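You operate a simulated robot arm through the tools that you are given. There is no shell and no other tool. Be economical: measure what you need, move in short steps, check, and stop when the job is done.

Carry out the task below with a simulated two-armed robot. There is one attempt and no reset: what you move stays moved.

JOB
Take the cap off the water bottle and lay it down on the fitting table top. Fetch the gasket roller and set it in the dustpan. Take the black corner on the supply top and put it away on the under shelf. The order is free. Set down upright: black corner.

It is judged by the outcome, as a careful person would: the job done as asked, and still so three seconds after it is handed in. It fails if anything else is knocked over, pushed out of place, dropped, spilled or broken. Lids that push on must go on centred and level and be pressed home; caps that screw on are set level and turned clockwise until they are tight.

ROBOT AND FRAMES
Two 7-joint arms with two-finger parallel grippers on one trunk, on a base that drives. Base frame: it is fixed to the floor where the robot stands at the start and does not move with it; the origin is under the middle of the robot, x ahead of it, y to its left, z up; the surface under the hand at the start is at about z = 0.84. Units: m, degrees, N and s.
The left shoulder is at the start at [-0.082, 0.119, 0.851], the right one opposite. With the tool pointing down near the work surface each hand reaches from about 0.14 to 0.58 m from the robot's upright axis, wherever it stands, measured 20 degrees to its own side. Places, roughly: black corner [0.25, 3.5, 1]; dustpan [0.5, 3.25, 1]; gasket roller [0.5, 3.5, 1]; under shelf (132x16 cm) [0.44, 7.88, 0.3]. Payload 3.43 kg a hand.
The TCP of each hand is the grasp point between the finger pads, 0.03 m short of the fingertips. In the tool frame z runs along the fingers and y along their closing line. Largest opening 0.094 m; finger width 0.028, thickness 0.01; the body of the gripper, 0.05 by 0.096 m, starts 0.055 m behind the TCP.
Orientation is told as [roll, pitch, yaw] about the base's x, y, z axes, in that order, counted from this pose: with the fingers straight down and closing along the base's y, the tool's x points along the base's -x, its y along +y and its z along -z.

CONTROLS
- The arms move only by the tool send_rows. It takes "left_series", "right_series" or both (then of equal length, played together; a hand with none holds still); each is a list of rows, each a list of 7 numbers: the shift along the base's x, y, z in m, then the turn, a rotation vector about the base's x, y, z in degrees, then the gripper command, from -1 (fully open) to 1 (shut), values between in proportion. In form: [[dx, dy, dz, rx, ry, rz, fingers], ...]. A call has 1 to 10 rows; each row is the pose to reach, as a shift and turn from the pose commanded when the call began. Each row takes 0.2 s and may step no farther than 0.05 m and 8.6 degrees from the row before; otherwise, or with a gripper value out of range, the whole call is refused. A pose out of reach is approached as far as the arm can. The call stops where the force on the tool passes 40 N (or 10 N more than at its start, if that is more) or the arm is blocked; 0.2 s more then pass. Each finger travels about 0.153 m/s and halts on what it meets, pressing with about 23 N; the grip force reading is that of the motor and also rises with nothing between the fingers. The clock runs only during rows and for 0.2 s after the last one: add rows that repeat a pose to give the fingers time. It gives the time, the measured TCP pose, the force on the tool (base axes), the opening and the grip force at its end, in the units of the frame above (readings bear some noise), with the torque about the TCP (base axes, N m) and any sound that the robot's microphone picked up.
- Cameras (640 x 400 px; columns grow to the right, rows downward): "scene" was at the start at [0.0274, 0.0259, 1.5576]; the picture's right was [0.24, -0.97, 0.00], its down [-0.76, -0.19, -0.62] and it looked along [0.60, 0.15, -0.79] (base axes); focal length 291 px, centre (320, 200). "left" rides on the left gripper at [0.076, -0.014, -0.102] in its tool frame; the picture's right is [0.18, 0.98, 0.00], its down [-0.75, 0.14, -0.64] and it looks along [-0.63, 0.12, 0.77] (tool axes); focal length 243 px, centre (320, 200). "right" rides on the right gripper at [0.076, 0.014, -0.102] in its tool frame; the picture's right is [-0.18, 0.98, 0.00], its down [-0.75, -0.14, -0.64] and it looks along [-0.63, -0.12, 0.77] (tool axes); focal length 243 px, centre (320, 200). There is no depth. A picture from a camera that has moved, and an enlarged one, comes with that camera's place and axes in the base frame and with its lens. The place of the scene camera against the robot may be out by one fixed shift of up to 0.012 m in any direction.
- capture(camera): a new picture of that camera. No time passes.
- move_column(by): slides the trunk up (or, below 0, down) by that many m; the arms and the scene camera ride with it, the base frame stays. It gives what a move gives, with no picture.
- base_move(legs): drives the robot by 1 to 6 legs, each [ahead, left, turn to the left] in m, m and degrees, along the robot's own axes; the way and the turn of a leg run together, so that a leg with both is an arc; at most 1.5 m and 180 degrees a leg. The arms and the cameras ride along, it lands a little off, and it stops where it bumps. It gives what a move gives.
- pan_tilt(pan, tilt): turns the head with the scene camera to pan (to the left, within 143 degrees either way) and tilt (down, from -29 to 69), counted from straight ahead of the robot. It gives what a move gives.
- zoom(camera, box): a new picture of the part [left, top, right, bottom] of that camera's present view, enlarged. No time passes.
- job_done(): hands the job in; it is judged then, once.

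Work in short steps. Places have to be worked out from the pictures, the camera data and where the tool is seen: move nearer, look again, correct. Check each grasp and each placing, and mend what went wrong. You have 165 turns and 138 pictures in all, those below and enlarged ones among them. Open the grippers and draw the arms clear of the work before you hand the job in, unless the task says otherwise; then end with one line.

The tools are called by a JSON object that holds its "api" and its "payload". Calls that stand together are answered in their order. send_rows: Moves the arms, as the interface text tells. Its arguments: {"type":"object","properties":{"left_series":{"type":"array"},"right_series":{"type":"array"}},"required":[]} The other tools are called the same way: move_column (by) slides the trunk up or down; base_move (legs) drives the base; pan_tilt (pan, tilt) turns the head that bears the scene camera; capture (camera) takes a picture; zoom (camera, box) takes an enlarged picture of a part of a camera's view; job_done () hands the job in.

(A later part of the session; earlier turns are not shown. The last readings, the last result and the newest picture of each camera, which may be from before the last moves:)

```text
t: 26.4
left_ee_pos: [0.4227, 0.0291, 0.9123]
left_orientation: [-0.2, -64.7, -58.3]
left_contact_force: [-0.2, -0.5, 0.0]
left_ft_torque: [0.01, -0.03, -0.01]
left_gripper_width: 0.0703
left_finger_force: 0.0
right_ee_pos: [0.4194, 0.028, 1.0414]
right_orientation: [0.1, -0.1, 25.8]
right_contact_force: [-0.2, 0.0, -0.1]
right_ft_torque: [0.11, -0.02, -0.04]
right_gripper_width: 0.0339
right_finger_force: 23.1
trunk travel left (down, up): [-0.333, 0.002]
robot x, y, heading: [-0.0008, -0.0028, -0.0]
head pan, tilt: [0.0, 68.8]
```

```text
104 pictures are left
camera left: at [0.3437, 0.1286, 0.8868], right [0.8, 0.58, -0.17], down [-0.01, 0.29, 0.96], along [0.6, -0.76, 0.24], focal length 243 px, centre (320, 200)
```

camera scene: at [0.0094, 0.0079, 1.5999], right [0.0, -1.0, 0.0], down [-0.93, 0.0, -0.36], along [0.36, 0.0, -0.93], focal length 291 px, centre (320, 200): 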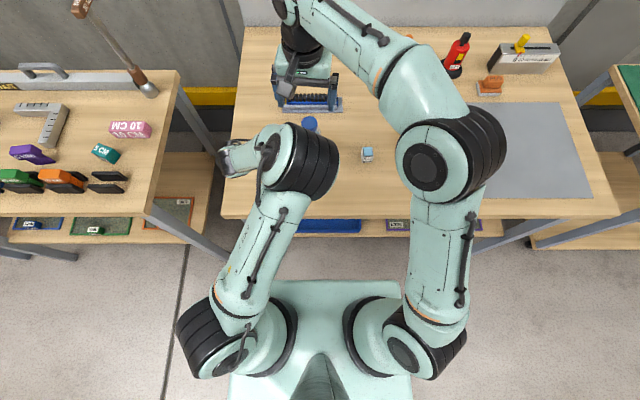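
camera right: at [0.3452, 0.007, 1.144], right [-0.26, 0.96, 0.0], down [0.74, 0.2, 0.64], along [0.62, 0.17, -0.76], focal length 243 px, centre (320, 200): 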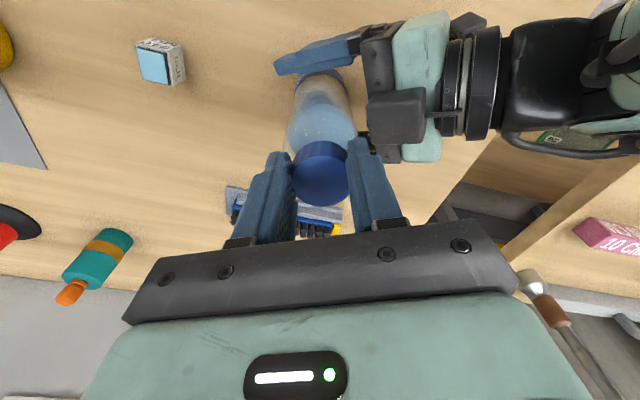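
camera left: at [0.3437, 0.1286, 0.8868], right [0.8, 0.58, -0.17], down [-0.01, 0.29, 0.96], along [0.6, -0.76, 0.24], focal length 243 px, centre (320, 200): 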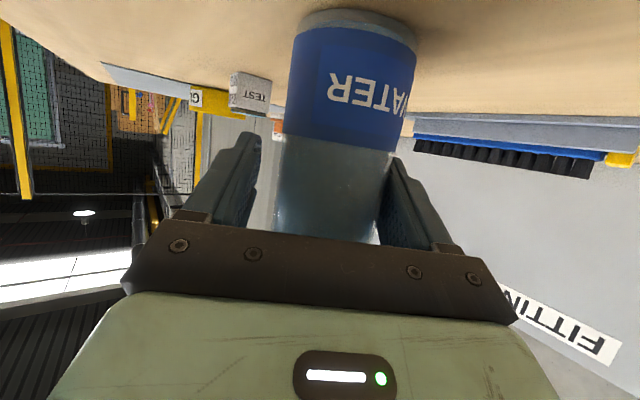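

Bottle stands freely between the left fingers. Close the left grip.

{"api": "send_rows", "payload": {"left_series": [[0, 0, 0, 0, 0, 0, -0.1], [0, 0, 0, 0, 0, 0, 0.3], [0, 0, 0, 0, 0, 0, 1], [0, 0, 0, 0, 0, 0, 1]]}}

{"api": "send_rows", "payload": {"right_series": [[0, 0, 0, 0, 0, 8, 1], [0, 0, 0, 0, 0, 16, 1], [0, 0, 0, 0, 0, 24, 1], [0, 0, 0, 0, 0, 32, 1], [0, 0, 0, 0, 0, 40, 1]]}}

{"api": "capture", "payload": {"camera": "right"}}

{"api": "capture", "payload": {"camera": "left"}}

```text
t: 27.4
left_ee_pos: [0.4232, 0.0308, 0.9122]
left_orientation: [0.2, -64.8, -58.4]
left_contact_force: [12.5, 8.5, 5.5]
left_ft_torque: [0.11, -0.06, -0.02]
left_gripper_width: 0.0574
left_finger_force: 23.1
right_ee_pos: [0.4194, 0.0278, 1.0418]
right_orientation: [0.1, -0.2, 25.9]
right_contact_force: [-7.5, -4.7, 3.2]
right_ft_torque: [-0.25, 0.52, 0.0]
right_gripper_width: 0.034
right_finger_force: 23.3
trunk travel left (down, up): [-0.333, 0.002]
robot x, y, heading: [-0.0027, -0.0029, 0.1]
head pan, tilt: [0.0, 68.8]
```

```text
t: 28.6
left_ee_pos: [0.4229, 0.0291, 0.9139]
left_orientation: [-0.1, -64.9, -58.3]
left_contact_force: [6.0, 9.7, 17.1]
left_ft_torque: [-0.18, -0.05, -0.05]
left_gripper_width: 0.0556
left_finger_force: 22.6
right_ee_pos: [0.4187, 0.0264, 1.0419]
right_orientation: [0.1, -0.1, 66.1]
right_contact_force: [-3.1, -8.9, 1.6]
right_ft_torque: [-0.22, 0.0, -0.01]
right_gripper_width: 0.034
right_finger_force: 22.7
trunk travel left (down, up): [-0.333, 0.002]
robot x, y, heading: [0.0003, 0.0016, 0.1]
head pan, tilt: [0.0, 68.8]
```

```text
103 pictures are left
camera right: at [0.3754, -0.0367, 1.1449], right [-0.82, 0.57, 0.0], down [0.43, 0.63, 0.64], along [0.36, 0.53, -0.77], focal length 243 px, centre (320, 200)
```

right: 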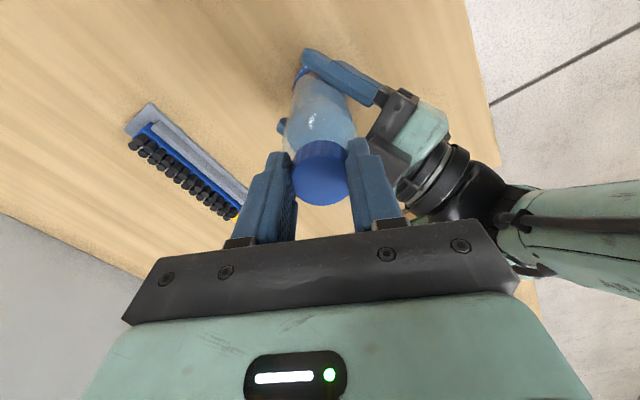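

```text
102 pictures are left
camera left: at [0.3433, 0.128, 0.8877], right [0.8, 0.58, -0.17], down [-0.01, 0.3, 0.95], along [0.6, -0.76, 0.25], focal length 243 px, centre (320, 200)
```

left: 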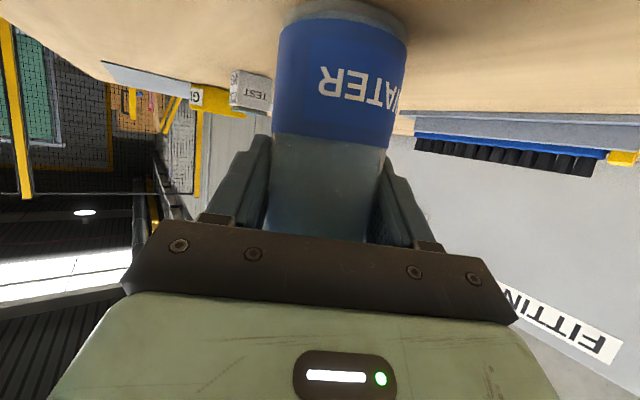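

The label stayed while the hand turned, so the cap is turning. I continue.

{"api": "send_rows", "payload": {"right_series": [[0, 0, 0, 0, 0, 8, 1], [0, 0, 0, 0, 0, 16, 1], [0, 0, 0, 0, 0, 24, 1], [0, 0, 0, 0, 0, 32, 1], [0, 0, 0, 0, 0, 40, 1], [0, 0, 0, 0, 0, 48, 1], [0, 0, 0, 0, 0, 56, 1], [0, 0, 0, 0, 0, 64, 1]]}}

{"api": "zoom", "payload": {"camera": "right", "box": [240, 50, 400, 250]}}

{"api": "capture", "payload": {"camera": "scene"}}

```text
t: 30.4
left_ee_pos: [0.4209, 0.0278, 0.915]
left_orientation: [-0.2, -65.0, -58.7]
left_contact_force: [-23.2, 2.9, 29.4]
left_ft_torque: [-0.11, -1.65, 0.19]
left_gripper_width: 0.054
left_finger_force: 23.0
right_ee_pos: [0.4184, 0.0264, 1.0428]
right_orientation: [-0.2, 0.0, 130.1]
right_contact_force: [23.6, -4.6, 2.0]
right_ft_torque: [-0.01, -0.57, -0.16]
right_gripper_width: 0.0346
right_finger_force: 22.6
trunk travel left (down, up): [-0.333, 0.002]
robot x, y, heading: [-0.0031, 0.0011, -0.3]
head pan, tilt: [0.0, 68.8]
```

```text
2.00 times, centred on (320, 150) of right
camera zoom: at [0.4578, -0.0403, 1.1456], right [-0.87, -0.49, 0.0], down [-0.38, 0.67, 0.64], along [-0.32, 0.56, -0.77], focal length 485 px, centre (320, 300)
```

zoom: 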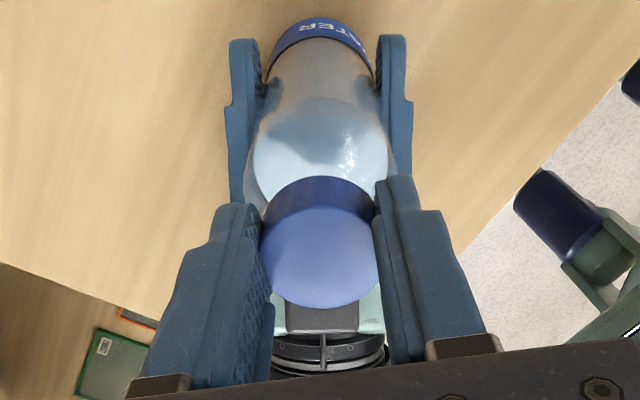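

```text
100 pictures are left
camera scene: at [0.0074, 0.0073, 1.6], right [0.0, -1.0, 0.0], down [-0.93, 0.0, -0.36], along [0.36, 0.0, -0.93], focal length 291 px, centre (320, 200)
```

scene: 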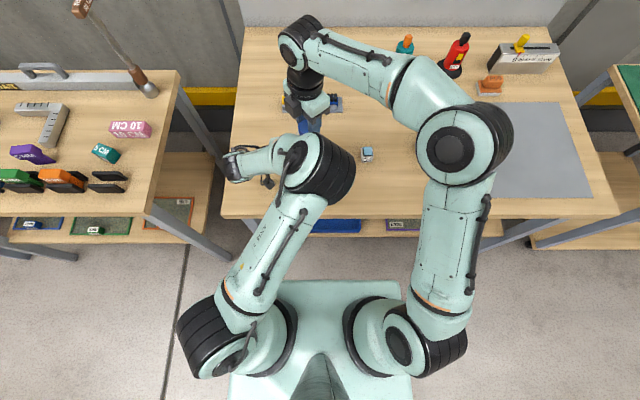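

Side forces have built up (~23 N). I release the cap to relieve stress and look.

{"api": "send_rows", "payload": {"right_series": [[0, 0, 0, 0, 0, 0, 0.3], [0, 0, 0, 0, 0, 0, 0.0], [0, 0, 0, 0, 0, 0, -0.1], [0, 0, 0, 0, 0, 0, -0.1]]}}

{"api": "zoom", "payload": {"camera": "right", "box": [240, 50, 400, 250]}}

{"api": "capture", "payload": {"camera": "left"}}

```text
t: 31.4
left_ee_pos: [0.4219, 0.0278, 0.9125]
left_orientation: [-0.1, -64.9, -58.6]
left_contact_force: [1.6, -7.9, 18.7]
left_ft_torque: [-0.51, -0.12, -0.03]
left_gripper_width: 0.0539
left_finger_force: 23.1
right_ee_pos: [0.4191, 0.0266, 1.0425]
right_orientation: [0.1, -0.4, 129.9]
right_contact_force: [0.3, -0.3, -0.2]
right_ft_torque: [0.02, -0.01, -0.01]
right_gripper_width: 0.0516
right_finger_force: 0.1
trunk travel left (down, up): [-0.333, 0.002]
robot x, y, heading: [-0.0009, 0.0014, -0.0]
head pan, tilt: [0.0, 68.8]
```

```text
2.00 times, centred on (320, 150) of right
camera zoom: at [0.4575, -0.0408, 1.1445], right [-0.87, -0.49, 0.0], down [-0.37, 0.67, 0.65], along [-0.32, 0.56, -0.76], focal length 485 px, centre (320, 300)
```

zoom: 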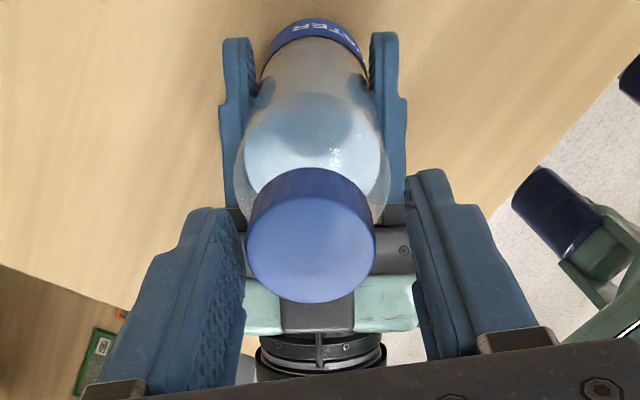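

```text
98 pictures are left
camera left: at [0.3432, 0.1275, 0.8875], right [0.8, 0.58, -0.17], down [-0.01, 0.3, 0.95], along [0.6, -0.76, 0.25], focal length 243 px, centre (320, 200)
```

left: 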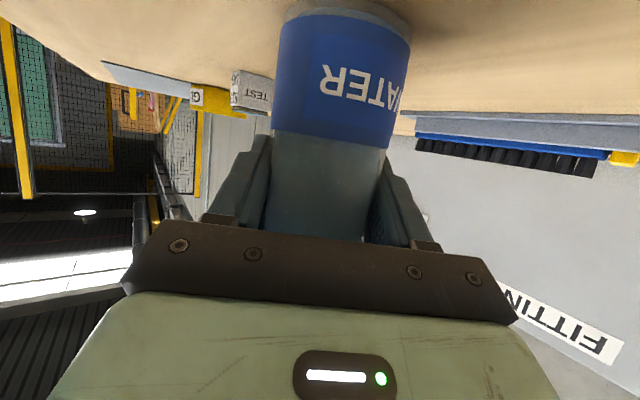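

The cap sits ~4 mm toward +x from the right TCP, explaining the forces. I recentre the right hand, turn back −136° open, and relieve the left by 1.5 mm up.

{"api": "send_rows", "payload": {"right_series": [[0.003, 0.002, 0, 0, 0, 0, -0.15], [0.003, 0.002, 0, 0, 0, -8, -0.15], [0.003, 0.002, 0, 0, 0, -16, -0.15], [0.003, 0.002, 0, 0, 0, -24, -0.15], [0.003, 0.002, 0, 0, 0, -32, -0.15], [0.003, 0.002, 0, 0, 0, -40, -0.15], [0.003, 0.002, 0, 0, 0, -48, -0.15], [0.003, 0.002, 0, 0, 0, -56, -0.15], [0.003, 0.002, 0, 0, 0, -64, -0.15], [0.003, 0.002, 0, 0, 0, -72, -0.15]], "left_series": [[0, 0, 0.001, 0, 0, 0, 1], [0, 0, 0.0015, 0, 0, 0, 1], [0, 0, 0.0015, 0, 0, 0, 1], [0, 0, 0.0015, 0, 0, 0, 1], [0, 0, 0.0015, 0, 0, 0, 1], [0, 0, 0.0015, 0, 0, 0, 1], [0, 0, 0.0015, 0, 0, 0, 1], [0, 0, 0.0015, 0, 0, 0, 1], [0, 0, 0.0015, 0, 0, 0, 1], [0, 0, 0.0015, 0, 0, 0, 1]]}}

{"api": "send_rows", "payload": {"right_series": [[0, 0, 0, 0, 0, -8, -0.15], [0, 0, 0, 0, 0, -16, -0.15], [0, 0, 0, 0, 0, -24, -0.15], [0, 0, 0, 0, 0, -32, -0.15], [0, 0, 0, 0, 0, -40, -0.15], [0, 0, 0, 0, 0, -48, -0.15], [0, 0, 0, 0, 0, -56, -0.15], [0, 0, 0, 0, 0, -64, -0.15], [0, 0, 0, 0, 0, -72, -0.15], [0, 0, 0, 0, 0, -80, -0.15]]}}

{"api": "capture", "payload": {"camera": "right"}}

```text
t: 33.5
left_ee_pos: [0.4216, 0.029, 0.9134]
left_orientation: [-0.2, -64.7, -58.3]
left_contact_force: [-0.9, 1.1, 1.1]
left_ft_torque: [0.18, -0.03, 0.08]
left_gripper_width: 0.0534
left_finger_force: 22.8
right_ee_pos: [0.4235, 0.0295, 1.0419]
right_orientation: [0.2, -0.2, 57.8]
right_contact_force: [-0.2, -0.4, 0.2]
right_ft_torque: [0.0, 0.0, -0.06]
right_gripper_width: 0.0542
right_finger_force: 0.1
trunk travel left (down, up): [-0.333, 0.002]
robot x, y, heading: [0.0004, -0.0009, -0.0]
head pan, tilt: [0.0, 68.8]
```

```text
t: 35.8
left_ee_pos: [0.4213, 0.0282, 0.914]
left_orientation: [-0.3, -64.7, -58.4]
left_contact_force: [-0.1, 0.1, -1.1]
left_ft_torque: [0.04, -0.06, 0.02]
left_gripper_width: 0.0532
left_finger_force: 23.3
right_ee_pos: [0.4221, 0.0298, 1.0414]
right_orientation: [0.1, -0.3, -22.2]
right_contact_force: [-0.2, 0.3, -0.1]
right_ft_torque: [0.0, 0.02, 0.01]
right_gripper_width: 0.0541
right_finger_force: 0.1
trunk travel left (down, up): [-0.333, 0.002]
robot x, y, heading: [-0.0028, 0.0009, 0.1]
head pan, tilt: [0.0, 68.8]
```

```text
97 pictures are left
camera right: at [0.3584, 0.0716, 1.144], right [0.54, 0.84, 0.0], down [0.64, -0.42, 0.64], along [0.54, -0.35, -0.76], focal length 243 px, centre (320, 200)
```

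right: 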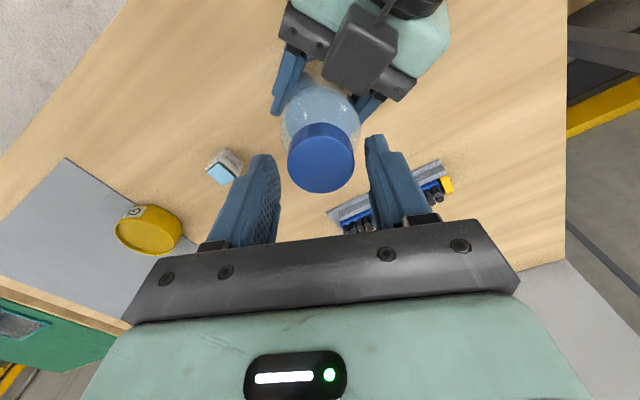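

Cap is centred between the fingers. I grip again and turn another +150°, rising slightly.

{"api": "send_rows", "payload": {"right_series": [[-0.001, 0.001, 0, 0, 0, 0, 0.2], [-0.001, 0.001, 0, 0, 0, 0, 1], [-0.001, 0.001, 0, 0, 0, 0, 1], [-0.001, 0.001, 0, 0, 0, 8, 1], [-0.001, 0.001, 0, 0, 0, 16, 1], [-0.001, 0.001, 0, 0, 0, 24, 1], [-0.001, 0.001, 0, 0, 0, 32, 1], [-0.001, 0.001, 0, 0, 0, 40, 1], [-0.001, 0.001, 0, 0, 0, 48, 1], [-0.001, 0.001, 0, 0, 0, 56, 1]]}}

{"api": "send_rows", "payload": {"right_series": [[0, 0, 0, 0, 0, 8, 1], [0, 0, 0, 0, 0, 16, 1], [0, 0, 0, 0, 0, 24, 1], [0, 0, 0, 0, 0, 32, 1], [0, 0, 0, 0, 0, 40, 1], [0, 0, 0, 0, 0, 48, 1], [0, 0, 0, 0, 0, 56, 1], [0, 0, 0, 0, 0, 64, 1], [0, 0, 0, 0, 0, 72, 1], [0, 0, 0, 0, 0, 80, 1]]}}

{"api": "zoom", "payload": {"camera": "right", "box": [240, 50, 400, 250]}}

```text
t: 38.0
left_ee_pos: [0.4229, 0.0269, 0.9141]
left_orientation: [-0.2, -64.8, -58.4]
left_contact_force: [-5.8, -13.7, 1.4]
left_ft_torque: [0.75, -0.37, 0.05]
left_gripper_width: 0.0532
left_finger_force: 23.1
right_ee_pos: [0.4211, 0.0309, 1.0429]
right_orientation: [0.2, -0.4, 34.1]
right_contact_force: [4.9, 13.1, 3.1]
right_ft_torque: [0.58, -0.32, -0.03]
right_gripper_width: 0.0349
right_finger_force: 22.5
trunk travel left (down, up): [-0.333, 0.002]
robot x, y, heading: [0.0027, -0.0034, 0.0]
head pan, tilt: [0.0, 68.8]
```

```text
t: 40.1
left_ee_pos: [0.4228, 0.0296, 0.9144]
left_orientation: [0.0, -64.8, -58.3]
left_contact_force: [2.7, -5.0, 13.8]
left_ft_torque: [-0.5, -0.16, -0.05]
left_gripper_width: 0.0531
left_finger_force: 23.2
right_ee_pos: [0.4227, 0.0276, 1.041]
right_orientation: [0.3, -0.1, 114.0]
right_contact_force: [-1.3, 1.9, -0.5]
right_ft_torque: [0.03, 0.06, 0.04]
right_gripper_width: 0.0349
right_finger_force: 22.8
trunk travel left (down, up): [-0.333, 0.002]
robot x, y, heading: [0.0017, 0.0, -0.1]
head pan, tilt: [0.0, 68.8]
```

```text
2.00 times, centred on (320, 150) of right
camera zoom: at [0.4411, -0.0462, 1.1439], right [-0.97, -0.23, 0.0], down [-0.17, 0.75, 0.64], along [-0.15, 0.62, -0.77], focal length 485 px, centre (320, 300)
```

zoom: 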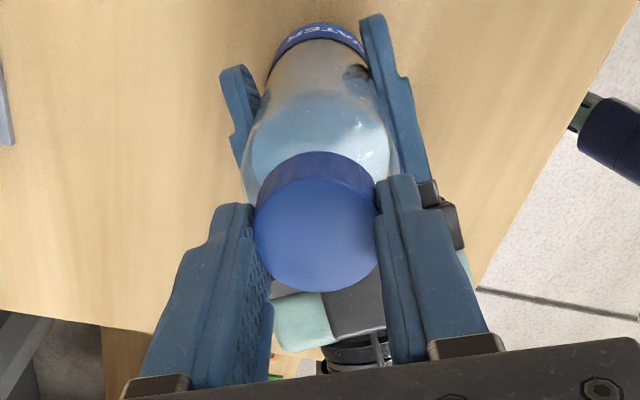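

Forces on the right hand dropped to ~0 — the cap may be free. I lift gently 12 mm as a test.

{"api": "send_rows", "payload": {"right_series": [[0, 0, 0.004, 0, 0, 0, 1], [0, 0, 0.008, 0, 0, 0, 1], [0, 0, 0.012, 0, 0, 0, 1]]}}

{"api": "zoom", "payload": {"camera": "right", "box": [240, 50, 400, 250]}}

```text
t: 41.0
left_ee_pos: [0.4221, 0.0285, 0.9164]
left_orientation: [0.0, -64.7, -58.5]
left_contact_force: [2.5, -0.3, 16.9]
left_ft_torque: [-0.45, -0.46, 0.05]
left_gripper_width: 0.0532
left_finger_force: 23.1
right_ee_pos: [0.4216, 0.0303, 1.0539]
right_orientation: [0.1, -0.2, 114.0]
right_contact_force: [0.9, 0.3, -0.7]
right_ft_torque: [-0.01, -0.01, 0.02]
right_gripper_width: 0.0348
right_finger_force: 22.8
trunk travel left (down, up): [-0.333, 0.002]
robot x, y, heading: [0.0053, -0.002, -0.0]
head pan, tilt: [0.0, 68.8]
```

```text
2.00 times, centred on (320, 150) of right
camera zoom: at [0.4404, -0.0447, 1.1565], right [-0.97, -0.23, 0.0], down [-0.18, 0.74, 0.64], along [-0.15, 0.63, -0.76], focal length 485 px, centre (320, 300)
```

zoom: 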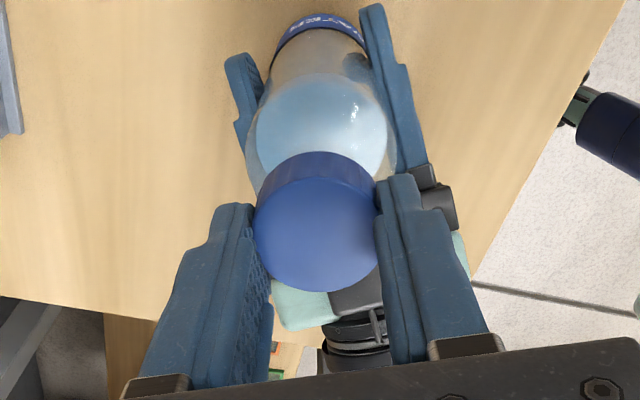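

The cap is off and held. I lift it clear of the bottle and move it to the right over free table.

{"api": "send_rows", "payload": {"right_series": [[0, 0, 0.02, 0, 0, 0, 1], [0, 0, 0.04, 0, 0, 0, 1], [0, -0.02, 0.05, 0, 0, 0, 1], [-0.01, -0.045, 0.05, 0, 0, 0, 1], [-0.02, -0.07, 0.05, 0, 0, 0, 1], [-0.03, -0.095, 0.05, 0, 0, 0, 1], [-0.04, -0.115, 0.05, 0, 0, 0, 1]]}}

{"api": "capture", "payload": {"camera": "scene"}}

{"api": "capture", "payload": {"camera": "right"}}

```text
t: 42.5
left_ee_pos: [0.4218, 0.0293, 0.9149]
left_orientation: [0.1, -64.8, -58.4]
left_contact_force: [2.4, 2.7, 20.5]
left_ft_torque: [-0.24, -0.55, 0.11]
left_gripper_width: 0.053
left_finger_force: 23.1
right_ee_pos: [0.3815, -0.0848, 1.1037]
right_orientation: [0.1, -0.2, 114.0]
right_contact_force: [-0.8, -0.2, -0.7]
right_ft_torque: [0.01, -0.04, 0.0]
right_gripper_width: 0.035
right_finger_force: 22.7
trunk travel left (down, up): [-0.333, 0.002]
robot x, y, heading: [0.0006, -0.0002, -0.1]
head pan, tilt: [0.0, 68.8]
```

```text
94 pictures are left
camera scene: at [0.0083, 0.0079, 1.5999], right [0.0, -1.0, 0.0], down [-0.93, 0.0, -0.36], along [0.36, 0.0, -0.93], focal length 291 px, centre (320, 200)
```

scene: 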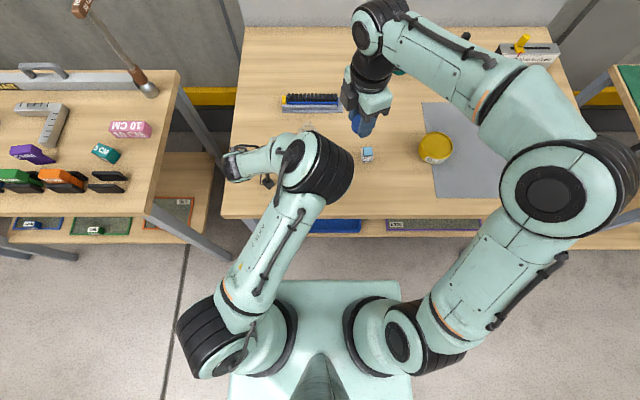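

```text
93 pictures are left
camera right: at [0.4002, -0.1594, 1.2063], right [-0.97, -0.23, 0.0], down [-0.18, 0.74, 0.64], along [-0.15, 0.63, -0.76], focal length 243 px, centre (320, 200)
```

right: 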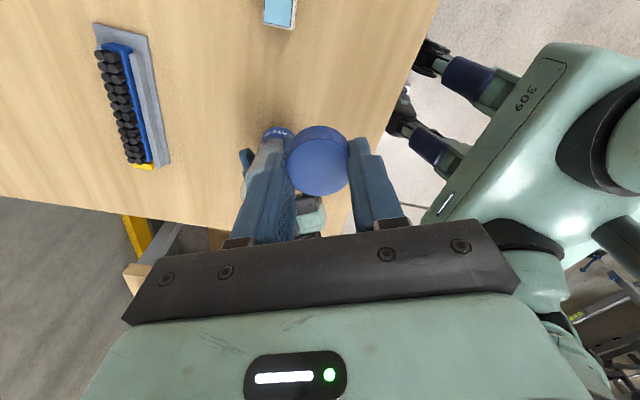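

Cap held securely. Now the left lifts the bottle slightly and carries it back toward its original spot (0.47, 0.123).

{"api": "send_rows", "payload": {"left_series": [[0, 0, 0.008, 0, 0, 0, 1], [0, 0, 0.016, 0, 0, 0, 1], [0.008, 0.015, 0.018, 0, 0, 0, 1], [0.016, 0.03, 0.018, 0, 0, 0, 1], [0.024, 0.045, 0.018, 0, 0, 0, 1], [0.032, 0.06, 0.018, 0, 0, 0, 1], [0.04, 0.075, 0.018, 0, 0, 0, 1], [0.047, 0.09, 0.018, 0, 0, 0, 1], [0.047, 0.093, 0.018, 0, 0, 0, 1]]}}

{"api": "capture", "payload": {"camera": "left"}}

{"api": "capture", "payload": {"camera": "scene"}}

```text
t: 44.5
left_ee_pos: [0.441, 0.0671, 0.963]
left_orientation: [-0.4, -64.7, -58.3]
left_contact_force: [0.6, 0.5, -3.1]
left_ft_torque: [-0.03, 0.0, 0.0]
left_gripper_width: 0.0531
left_finger_force: 22.9
left hand out of reach, approached as far as the arm can: row 4, 5, 6, 7, 8, 9
right_ee_pos: [0.3821, -0.0832, 1.1041]
right_orientation: [0.1, -0.2, 114.0]
right_contact_force: [0.2, 0.4, -0.6]
right_ft_torque: [0.0, 0.03, 0.0]
right_gripper_width: 0.035
right_finger_force: 22.7
trunk travel left (down, up): [-0.333, 0.002]
robot x, y, heading: [0.0008, -0.0021, -0.3]
head pan, tilt: [0.0, 68.8]
```

```text
92 pictures are left
camera left: at [0.3631, 0.1666, 0.9382], right [0.8, 0.58, -0.17], down [-0.01, 0.3, 0.96], along [0.6, -0.76, 0.24], focal length 243 px, centre (320, 200)
```

left: 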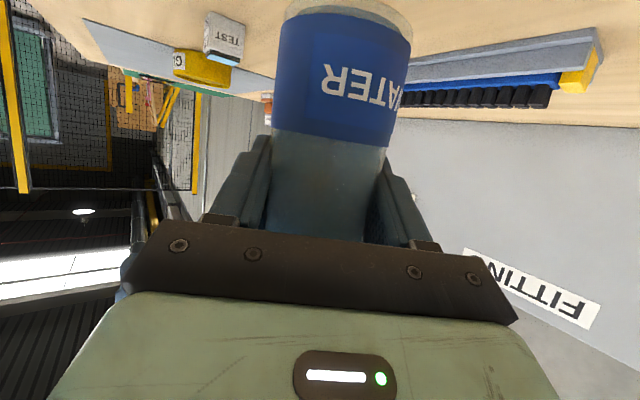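

```text
91 pictures are left
camera scene: at [0.0097, 0.0086, 1.6], right [0.0, -1.0, 0.0], down [-0.93, 0.0, -0.36], along [0.36, 0.0, -0.93], focal length 291 px, centre (320, 200)
```

scene: 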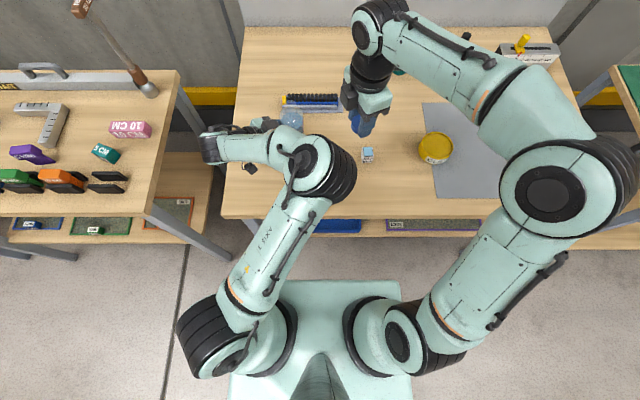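

The wrist reach limits it at this yaw. I rotate the left hand back (+56°) in place while inching out, then continue.

{"api": "send_rows", "payload": {"left_series": [[0, 0, 0, 0, 0, 7, 1], [0, 0, 0, 0, 0, 14, 1], [0, 0, 0, 0, 0, 21, 1], [0, 0, 0, 0, 0, 28, 1], [0, 0.005, 0, 0, 0, 35, 1], [0, 0.01, 0, 0, 0, 42, 1], [0, 0.015, 0, 0, 0, 49, 1], [0.005, 0.02, -0.005, 0, 0, 54, 1], [0.01, 0.03, -0.01, 0, 0, 58, 1], [0.015, 0.04, -0.015, 0, 0, 58, 1]]}}

{"api": "capture", "payload": {"camera": "scene"}}

```text
t: 46.8
left_ee_pos: [0.458, 0.1074, 0.9472]
left_orientation: [-0.2, -64.7, -0.2]
left_contact_force: [0.5, 0.2, -2.2]
left_ft_torque: [-0.03, -0.03, 0.0]
left_gripper_width: 0.0532
left_finger_force: 22.7
right_ee_pos: [0.3828, -0.0823, 1.1023]
right_orientation: [0.2, -0.3, 114.1]
right_contact_force: [0.3, 0.6, -0.2]
right_ft_torque: [0.02, 0.01, -0.04]
right_gripper_width: 0.0349
right_finger_force: 23.2
trunk travel left (down, up): [-0.333, 0.002]
robot x, y, heading: [0.001, -0.003, 0.1]
head pan, tilt: [0.0, 68.8]
```

```text
90 pictures are left
camera scene: at [0.0103, 0.0084, 1.5999], right [0.0, -1.0, 0.0], down [-0.93, 0.0, -0.36], along [0.36, 0.0, -0.93], focal length 291 px, centre (320, 200)
```

scene: 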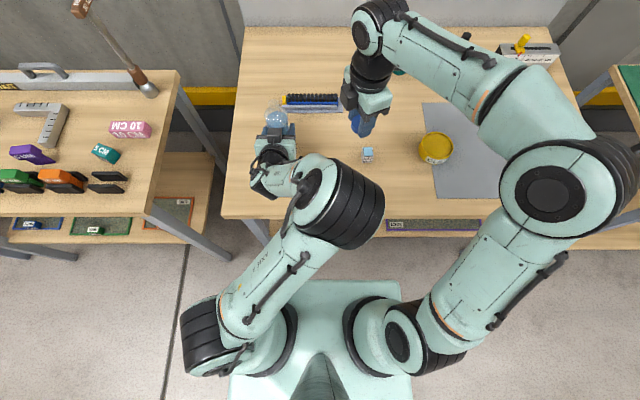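

I lower the bottle at (0.472, 0.123) until it touches the table.

{"api": "send_rows", "payload": {"left_series": [[0.007, 0.008, -0.005, 0, 0, 0, 1], [0.014, 0.015, -0.01, 0, 0, 0, 1], [0.014, 0.015, -0.018, 0, 0, 0, 1], [0.014, 0.015, -0.025, 0, 0, 0, 1], [0.014, 0.015, -0.03, 0, 0, 0, 1], [0.014, 0.015, -0.03, 0, 0, 0, 1]]}}

{"api": "capture", "payload": {"camera": "left"}}

```text
t: 48.1
left_ee_pos: [0.4712, 0.1225, 0.9182]
left_orientation: [-0.3, -64.8, -0.3]
left_contact_force: [0.0, -0.3, -3.0]
left_ft_torque: [-0.02, -0.01, 0.0]
left_gripper_width: 0.0533
left_finger_force: 23.2
right_ee_pos: [0.383, -0.0827, 1.103]
right_orientation: [0.1, -0.2, 114.0]
right_contact_force: [0.9, 0.5, 0.6]
right_ft_torque: [0.01, -0.01, 0.0]
right_gripper_width: 0.0353
right_finger_force: 22.9
trunk travel left (down, up): [-0.333, 0.002]
robot x, y, heading: [-0.0019, -0.0028, -0.3]
head pan, tilt: [0.0, 68.8]
```

```text
89 pictures are left
camera left: at [0.3448, 0.1088, 0.8924], right [-0.07, 0.98, -0.17], down [-0.26, 0.14, 0.96], along [0.96, 0.11, 0.24], focal length 243 px, centre (320, 200)
```

left: 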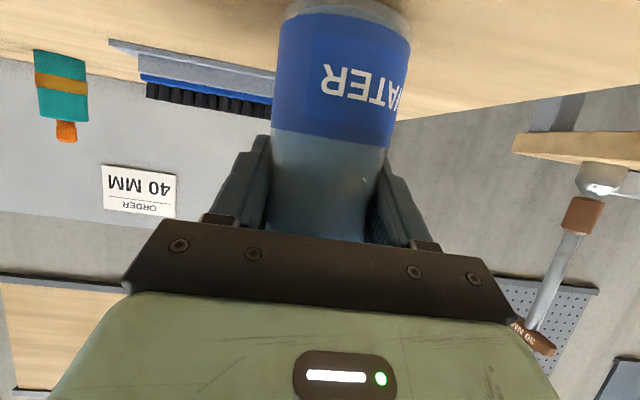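

Still hanging (−3 N). I lower a few more millimetres in small steps.

{"api": "send_rows", "payload": {"left_series": [[0, 0, -0.002, 0, 0, 0, 1], [0, 0, -0.004, 0, 0, 0, 1], [0, 0, -0.004, 0, 0, 0, 1]]}}

```text
t: 49.0
left_ee_pos: [0.4712, 0.1211, 0.9152]
left_orientation: [-0.3, -65.0, -0.3]
left_contact_force: [-0.1, 0.2, 2.6]
left_ft_torque: [0.05, -0.17, -0.01]
left_gripper_width: 0.0532
left_finger_force: 22.8
right_ee_pos: [0.3824, -0.0828, 1.1031]
right_orientation: [0.2, -0.2, 113.9]
right_contact_force: [-0.2, -0.2, -0.1]
right_ft_torque: [-0.01, 0.0, -0.02]
right_gripper_width: 0.0349
right_finger_force: 22.7
trunk travel left (down, up): [-0.333, 0.002]
robot x, y, heading: [0.0028, 0.0017, 0.2]
head pan, tilt: [0.0, 68.8]
```

Contact made. I open the left and back straight away from the bottle.

{"api": "send_rows", "payload": {"left_series": [[0, 0, 0, 0, 0, 0, 0.0], [0, 0, 0, 0, 0, 0, -0.6], [0, 0, 0, 0, 0, 0, -1], [0, 0, 0, 0, 0, 0, -1], [-0.03, 0, 0, 0, 0, 0, -1], [-0.06, 0, 0.01, 0, 0, 0, -1], [-0.09, 0, 0.03, 0, 0, 0, -1]]}}

{"api": "capture", "payload": {"camera": "left"}}

```text
t: 50.5
left_ee_pos: [0.4024, 0.1183, 0.9424]
left_orientation: [-0.1, -64.7, -0.3]
left_contact_force: [0.4, -0.3, -0.7]
left_ft_torque: [0.01, 0.03, 0.03]
left_gripper_width: 0.094
left_finger_force: 0.0
left hand out of reach, approached as far as the arm can: row 7
right_ee_pos: [0.3831, -0.0833, 1.1031]
right_orientation: [0.1, -0.3, 113.9]
right_contact_force: [0.0, 0.8, -0.5]
right_ft_torque: [-0.01, 0.01, -0.02]
right_gripper_width: 0.0353
right_finger_force: 22.5
trunk travel left (down, up): [-0.333, 0.002]
robot x, y, heading: [0.0003, -0.0019, 0.2]
head pan, tilt: [0.0, 68.8]
```

```text
88 pictures are left
camera left: at [0.2758, 0.1056, 0.9161], right [-0.07, 0.98, -0.17], down [-0.26, 0.14, 0.96], along [0.96, 0.11, 0.24], focal length 243 px, centre (320, 200)
```

left: 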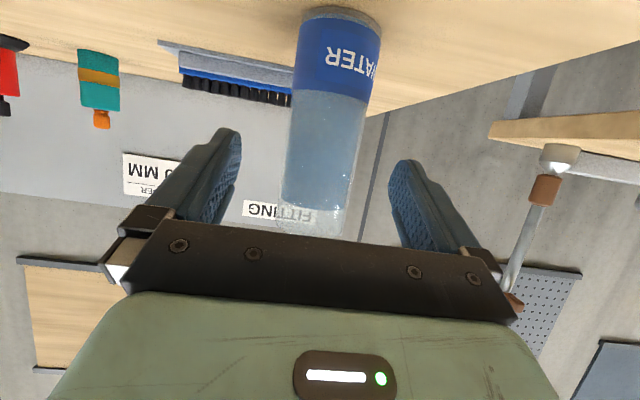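

The bottle stands back in its place. I raise the left hand clear and turn its fingers down.

{"api": "send_rows", "payload": {"left_series": [[-0.01, 0.0, 0.04, 0, 0, 0, -1], [-0.03, 0.01, 0.08, 0, 0, 0, -1], [-0.05, 0.02, 0.12, 0, 5, 0, -1], [-0.07, 0.03, 0.16, 0, 13, 0, -1], [-0.09, 0.04, 0.19, 0, 21, 0, -1], [-0.11, 0.05, 0.22, 0, 29, 0, -1], [-0.13, 0.06, 0.24, 0, 37, 0, -1], [-0.15, 0.07, 0.26, 0, 45, 0, -1], [-0.17, 0.08, 0.28, 0, 53, 0, -1], [-0.18, 0.09, 0.3, 0, 60, 0, -1]]}}

{"api": "send_rows", "payload": {"right_series": [[-0.01, 0.01, -0.04, 0, 0, 0, 1], [-0.02, 0.02, -0.08, 0, 0, 0, 1], [-0.02, 0.02, -0.12, 0, 0, 0, 1], [-0.02, 0.02, -0.16, 0, 0, 0, 1], [-0.02, 0.02, -0.2, 0, 0, 0, 1], [-0.02, 0.02, -0.215, 0, 0, 0, 1]]}}

{"api": "capture", "payload": {"camera": "right"}}

{"api": "capture", "payload": {"camera": "scene"}}

```text
t: 52.8
left_ee_pos: [0.2224, 0.2093, 1.2418]
left_orientation: [-0.5, -4.6, -0.2]
left_contact_force: [-0.8, 0.3, 0.0]
left_ft_torque: [0.0, -0.01, -0.01]
left_gripper_width: 0.0941
left_finger_force: 0.0
left hand out of reach, approached as far as the arm can: row 1, 2, 3
right_ee_pos: [0.383, -0.0836, 1.1032]
right_orientation: [0.2, -0.2, 114.0]
right_contact_force: [-0.5, 0.5, 0.0]
right_ft_torque: [0.01, 0.02, -0.01]
right_gripper_width: 0.0351
right_finger_force: 22.9
trunk travel left (down, up): [-0.333, 0.002]
robot x, y, heading: [0.0002, -0.0019, 0.2]
head pan, tilt: [0.0, 68.8]
```

```text
t: 54.1
left_ee_pos: [0.223, 0.2083, 1.2424]
left_orientation: [-0.5, -4.8, -0.3]
left_contact_force: [-0.1, -0.3, -0.3]
left_ft_torque: [0.0, 0.01, -0.02]
left_gripper_width: 0.0939
left_finger_force: 0.1
right_ee_pos: [0.3624, -0.066, 0.8873]
right_orientation: [0.1, -0.2, 114.1]
right_contact_force: [0.1, 0.2, -0.2]
right_ft_torque: [0.0, -0.02, 0.0]
right_gripper_width: 0.035
right_finger_force: 22.5
trunk travel left (down, up): [-0.333, 0.002]
robot x, y, heading: [0.001, 0.0011, 0.0]
head pan, tilt: [0.0, 68.8]
```

```text
87 pictures are left
camera right: at [0.3808, -0.1406, 0.9908], right [-0.97, -0.23, 0.0], down [-0.18, 0.74, 0.64], along [-0.15, 0.63, -0.76], focal length 243 px, centre (320, 200)
```

right: 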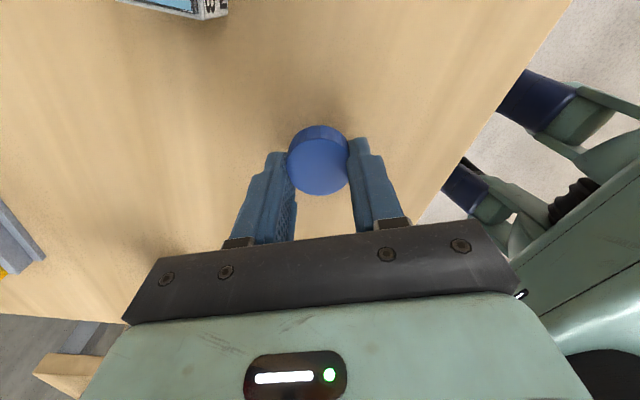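

```text
86 pictures are left
camera scene: at [0.0096, 0.0078, 1.5999], right [0.0, -1.0, 0.0], down [-0.93, 0.0, -0.36], along [0.36, 0.0, -0.93], focal length 291 px, centre (320, 200)
```

scene: 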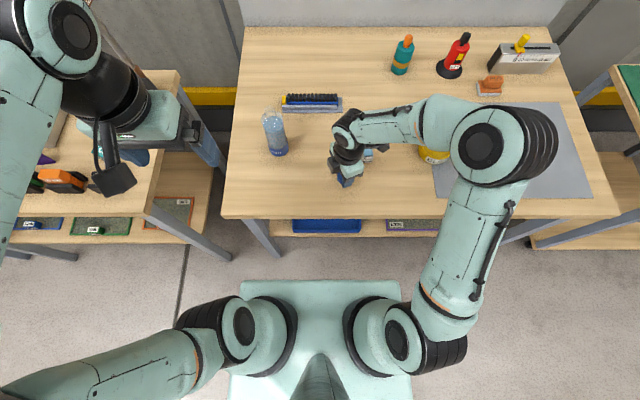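

All clear. I lower the cap to contact (expected TCP z ≈0.875).

{"api": "send_rows", "payload": {"right_series": [[0, 0, -0.005, 0, 0, 0, 1], [0, 0, -0.009, 0, 0, 0, 1], [0, 0, -0.012, 0, 0, 0, 1], [0, 0, -0.012, 0, 0, 0, 1]]}}

```text
t: 55.1
left_ee_pos: [0.2216, 0.2079, 1.2423]
left_orientation: [-0.5, -4.7, -0.2]
left_contact_force: [-0.7, -0.3, 0.3]
left_ft_torque: [0.01, -0.03, -0.01]
left_gripper_width: 0.0941
left_finger_force: 0.0
right_ee_pos: [0.3619, -0.0642, 0.8764]
right_orientation: [0.1, -0.1, 114.0]
right_contact_force: [0.3, 1.5, -0.1]
right_ft_torque: [0.02, 0.01, -0.02]
right_gripper_width: 0.0352
right_finger_force: 23.0
trunk travel left (down, up): [-0.333, 0.002]
robot x, y, heading: [0.0011, -0.0, -0.2]
head pan, tilt: [0.0, 68.8]
```

{"api": "send_rows", "payload": {"right_series": [[0, 0, -0.002, 0, 0, 0, 1], [0, 0, -0.004, 0, 0, 0, 1], [0, 0, -0.005, 0, 0, 0, 1]]}}

{"api": "zoom", "payload": {"camera": "right", "box": [220, 80, 420, 220]}}

```text
t: 56.0
left_ee_pos: [0.2229, 0.2077, 1.2419]
left_orientation: [-0.5, -4.7, -0.2]
left_contact_force: [-0.9, -0.3, -0.3]
left_ft_torque: [0.01, -0.01, -0.01]
left_gripper_width: 0.0941
left_finger_force: 0.0
right_ee_pos: [0.3629, -0.0641, 0.8718]
right_orientation: [0.1, -0.2, 114.1]
right_contact_force: [-0.3, -0.3, 1.0]
right_ft_torque: [0.02, -0.01, -0.03]
right_gripper_width: 0.0351
right_finger_force: 22.7
trunk travel left (down, up): [-0.333, 0.002]
robot x, y, heading: [0.0027, -0.0004, -0.1]
head pan, tilt: [0.0, 68.8]
```

```text
2.86 times, centred on (320, 150) of right
camera zoom: at [0.3808, -0.1399, 0.974], right [-0.97, -0.23, 0.0], down [-0.18, 0.74, 0.64], along [-0.15, 0.63, -0.76], focal length 693 px, centre (320, 343)
```

zoom: 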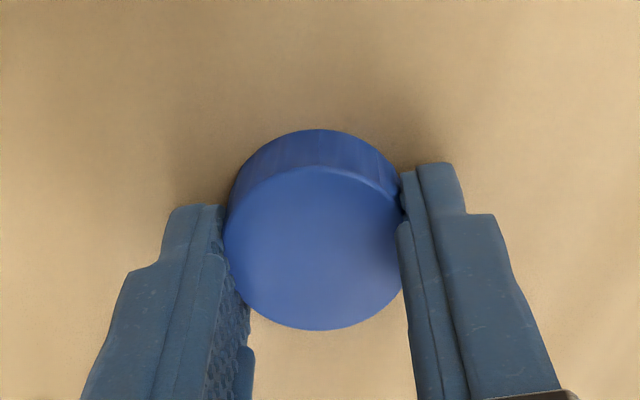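

Almost touching; 2 mm more, then I open and lift.

{"api": "send_rows", "payload": {"right_series": [[0, 0, -0.001, 0, 0, 0, 1], [0, 0, -0.002, 0, 0, 0, 1], [0, 0, -0.002, 0, 0, 0, 0.1], [0, 0, -0.002, 0, 0, 0, -0.6], [0, 0, -0.002, 0, 0, 0, -1], [0, 0, -0.002, 0, 0, 0, -1], [0, 0, 0.03, 0, 0, 0, -1], [0, 0, 0.07, 0, 0, 0, -1], [0, 0, 0.11, 0, 0, 0, -1], [0, 0, 0.15, 0, 0, 0, -1]]}}

{"api": "capture", "payload": {"camera": "right"}}

```text
t: 56.9
left_ee_pos: [0.2169, 0.207, 1.2427]
left_orientation: [-0.5, -4.9, -0.2]
left_contact_force: [-0.5, -0.2, 0.6]
left_ft_torque: [-0.03, -0.02, 0.0]
left_gripper_width: 0.094
left_finger_force: 0.0
right_ee_pos: [0.3526, -0.0691, 0.87]
right_orientation: [1.1, 0.0, 114.0]
right_contact_force: [-22.3, -9.1, 25.5]
right_ft_torque: [0.24, -0.21, 0.1]
right_gripper_width: 0.0617
right_finger_force: 0.1
trunk travel left (down, up): [-0.333, 0.002]
robot x, y, heading: [-0.0009, 0.0011, 0.1]
head pan, tilt: [0.0, 68.8]
stopped in row 4 (right hand): the force on the tool passed its limit at 52 N (the readings are from after the stop); the commanded pose is now the measured one
```

```text
84 pictures are left
camera right: at [0.3726, -0.1426, 0.9738], right [-0.97, -0.23, 0.02], down [-0.17, 0.75, 0.64], along [-0.16, 0.62, -0.77], focal length 243 px, centre (320, 200)
```

right: 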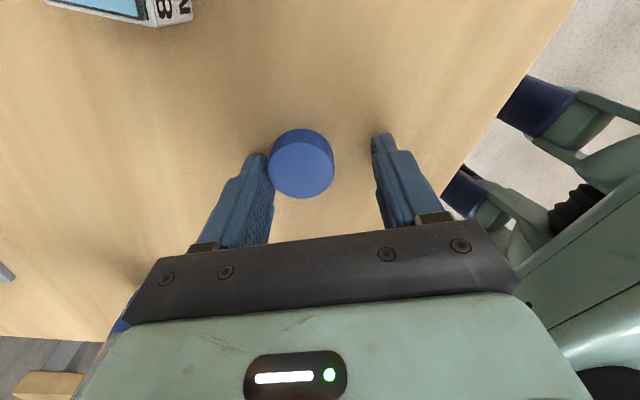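

The fingertips brushed the table while opening; the cap is down and released. I lift straight up, then open.

{"api": "send_rows", "payload": {"right_series": [[0, 0, 0.005, 0, 0, 0, -0.3], [0, 0, 0.02, 0, 0, 0, -0.5], [0, 0, 0.05, 0, 0, 0, -1], [0, 0, 0.09, 0, 0, 0, -1], [-0.01, -0.02, 0.13, 0, 0, 0, -1], [-0.02, -0.05, 0.17, 0, 0, 0, -1]]}}

{"api": "capture", "payload": {"camera": "right"}}

{"api": "capture", "payload": {"camera": "scene"}}

```text
refused: row 6 steps farther than a row can; nothing moved
```

```text
83 pictures are left
camera right: at [0.3726, -0.1426, 0.9738], right [-0.97, -0.23, 0.02], down [-0.17, 0.75, 0.64], along [-0.16, 0.62, -0.77], focal length 243 px, centre (320, 200)
```

right: 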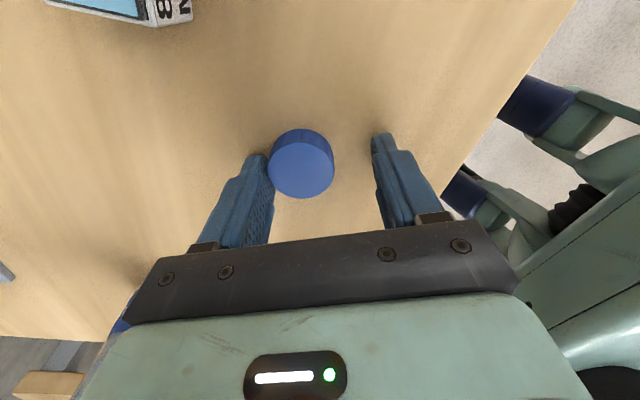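

```text
82 pictures are left
camera scene: at [0.0031, 0.0058, 1.5997], right [0.0, -1.0, 0.0], down [-0.93, 0.0, -0.37], along [0.37, 0.0, -0.93], focal length 291 px, centre (320, 200)
```

scene: 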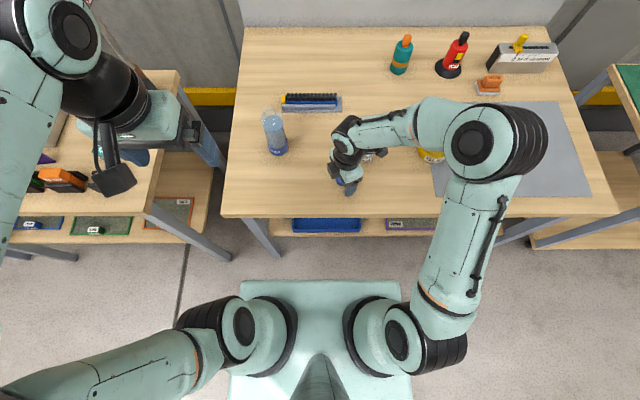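

One row was too long; resend with shorter steps.

{"api": "send_rows", "payload": {"right_series": [[0, 0, 0.005, 0, 0, 0, -0.3], [0.004, 0.002, 0.02, 0, 0, 0, -0.5], [0, 0, 0.05, 0, 0, 0, -1], [0, 0, 0.09, 0, 0, 0, -1], [0, 0, 0.13, 0, 0, -8, -1], [-0.01, -0.02, 0.16, 0, 0, -16, -1], [-0.02, -0.04, 0.19, 0, 0, -24, -1], [-0.03, -0.06, 0.22, 0, 0, -32, -1], [-0.04, -0.08, 0.25, 0, 0, -40, -1], [-0.05, -0.1, 0.28, 0, 0, -48, -1]]}}

{"api": "capture", "payload": {"camera": "scene"}}

```text
t: 59.1
left_ee_pos: [0.2223, 0.2083, 1.2427]
left_orientation: [-0.5, -4.6, -0.1]
left_contact_force: [-0.4, 0.2, -0.5]
left_ft_torque: [0.02, 0.02, 0.0]
left_gripper_width: 0.0938
left_finger_force: 0.2
right_ee_pos: [0.3079, -0.1666, 1.149]
right_orientation: [0.9, -0.1, 65.9]
right_contact_force: [-0.8, -0.8, 0.0]
right_ft_torque: [-0.03, 0.04, -0.03]
right_gripper_width: 0.094
right_finger_force: 0.0
trunk travel left (down, up): [-0.333, 0.002]
robot x, y, heading: [-0.0026, -0.0025, 0.3]
head pan, tilt: [0.0, 68.8]
```

```text
81 pictures are left
camera scene: at [0.0089, 0.0074, 1.5999], right [0.0, -1.0, 0.0], down [-0.93, 0.0, -0.36], along [0.36, 0.0, -0.93], focal length 291 px, centre (320, 200)
```

scene: 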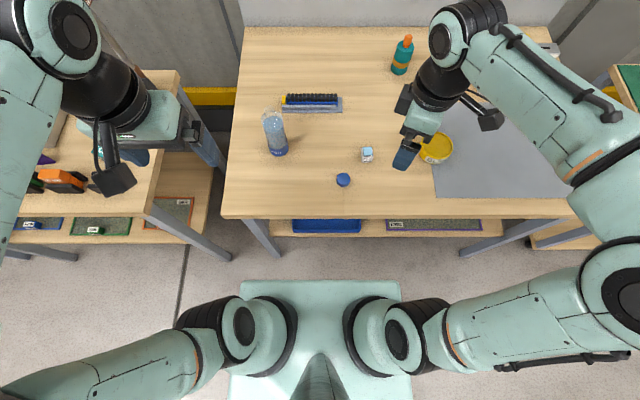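

Cap lies on the fitting table and the bottle stands. Next: the supply area ~3.5 m to the left. I look left before driving.

{"api": "pan_tilt", "payload": {"pan": 75, "tilt": 25}}

{"api": "capture", "payload": {"camera": "scene"}}

```text
t: 60.5
left_ee_pos: [0.2221, 0.208, 1.2426]
left_orientation: [-0.5, -4.8, -0.2]
left_contact_force: [-0.5, 0.5, -0.1]
left_ft_torque: [-0.04, 0.01, -0.01]
left_gripper_width: 0.094
left_finger_force: 0.0
right_ee_pos: [0.309, -0.1669, 1.148]
right_orientation: [0.9, -0.1, 66.0]
right_contact_force: [1.0, 0.0, -1.0]
right_ft_torque: [0.01, 0.01, 0.01]
right_gripper_width: 0.094
right_finger_force: 0.0
trunk travel left (down, up): [-0.333, 0.002]
robot x, y, heading: [-0.0001, 0.0001, 0.3]
head pan, tilt: [75.0, 25.0]
```

```text
80 pictures are left
camera scene: at [-0.0224, 0.0967, 1.6593], right [0.97, -0.26, 0.0], down [-0.11, -0.41, -0.91], along [0.24, 0.87, -0.42], focal length 291 px, centre (320, 200)
```

scene: 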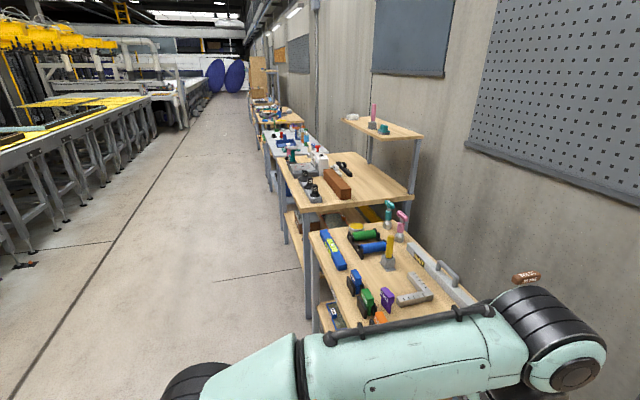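

The aisle is clear. I back off 0.35 m and strafe left 3.3 m.

{"api": "base_move", "payload": {"legs": [[-0.35, 0, 0], [0, 1.1, 0], [0, 1.1, 0], [0, 1.1, 0]]}}

{"api": "pan_tilt", "payload": {"pan": 0, "tilt": 40}}

{"api": "capture", "payload": {"camera": "scene"}}

```text
t: 91.4
left_ee_pos: [-0.1615, 3.5211, 1.2414]
left_orientation: [-0.4, -4.7, 1.7]
left_contact_force: [-0.4, 0.2, -0.1]
left_ft_torque: [0.0, -0.03, 0.01]
left_gripper_width: 0.094
left_finger_force: 0.1
right_ee_pos: [-0.0628, 3.1492, 1.1476]
right_orientation: [0.9, -0.1, 67.9]
right_contact_force: [-0.1, -0.5, -0.1]
right_ft_torque: [0.0, -0.01, 0.01]
right_gripper_width: 0.0941
right_finger_force: 0.1
trunk travel left (down, up): [-0.333, 0.002]
robot x, y, heading: [-0.3752, 3.3073, 1.8]
head pan, tilt: [75.0, 25.0]
```

```text
t: 92.9
left_ee_pos: [-0.1608, 3.5213, 1.2426]
left_orientation: [-0.5, -4.8, 1.7]
left_contact_force: [0.0, -0.1, 0.4]
left_ft_torque: [0.02, -0.02, 0.01]
left_gripper_width: 0.0937
left_finger_force: 0.1
right_ee_pos: [-0.0617, 3.1501, 1.149]
right_orientation: [0.9, -0.1, 67.8]
right_contact_force: [-0.2, 0.3, 1.0]
right_ft_torque: [0.01, -0.02, -0.02]
right_gripper_width: 0.0939
right_finger_force: 0.1
trunk travel left (down, up): [-0.333, 0.002]
robot x, y, heading: [-0.3779, 3.3006, 1.6]
head pan, tilt: [0.0, 40.0]
```

```text
79 pictures are left
camera scene: at [-0.3384, 3.3154, 1.636], right [0.03, -1.0, 0.0], down [-0.64, -0.02, -0.77], along [0.77, 0.02, -0.64], focal length 291 px, centre (320, 200)
```

scene: 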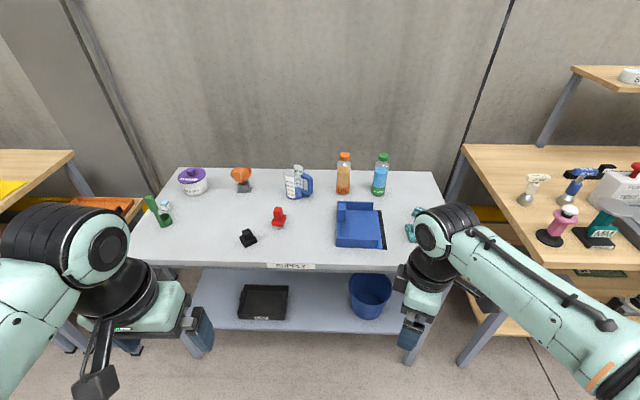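

The SUPPLY table with a blue dustpan, a small black piece and a red item is ahead. I zoom in.

{"api": "zoom", "payload": {"camera": "scene", "box": [140, 150, 290, 260]}}

{"api": "zoom", "payload": {"camera": "scene", "box": [270, 150, 440, 260]}}

```text
3.64 times, centred on (215, 205) of scene
camera zoom: at [-0.3384, 3.3154, 1.636], right [0.03, -1.0, 0.0], down [-0.64, -0.02, -0.77], along [0.77, 0.02, -0.64], focal length 1057 px, centre (702, 182)
```

zoom: 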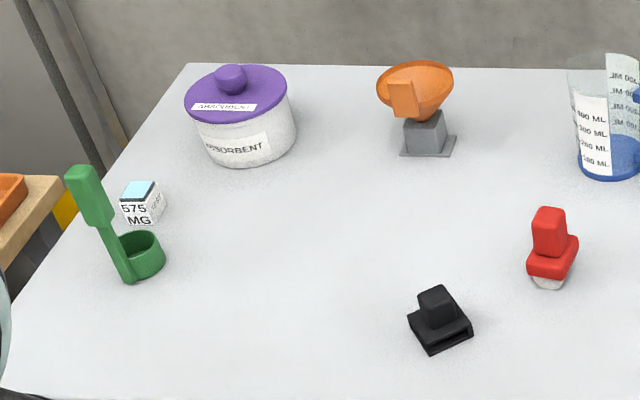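

```text
3.64 times, centred on (355, 205) of scene
camera zoom: at [-0.3384, 3.3154, 1.636], right [0.03, -1.0, 0.0], down [-0.64, -0.02, -0.77], along [0.77, 0.02, -0.64], focal length 1057 px, centre (193, 182)
```

zoom: 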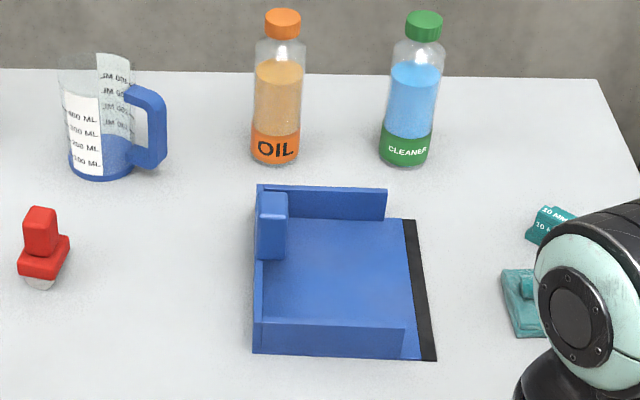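

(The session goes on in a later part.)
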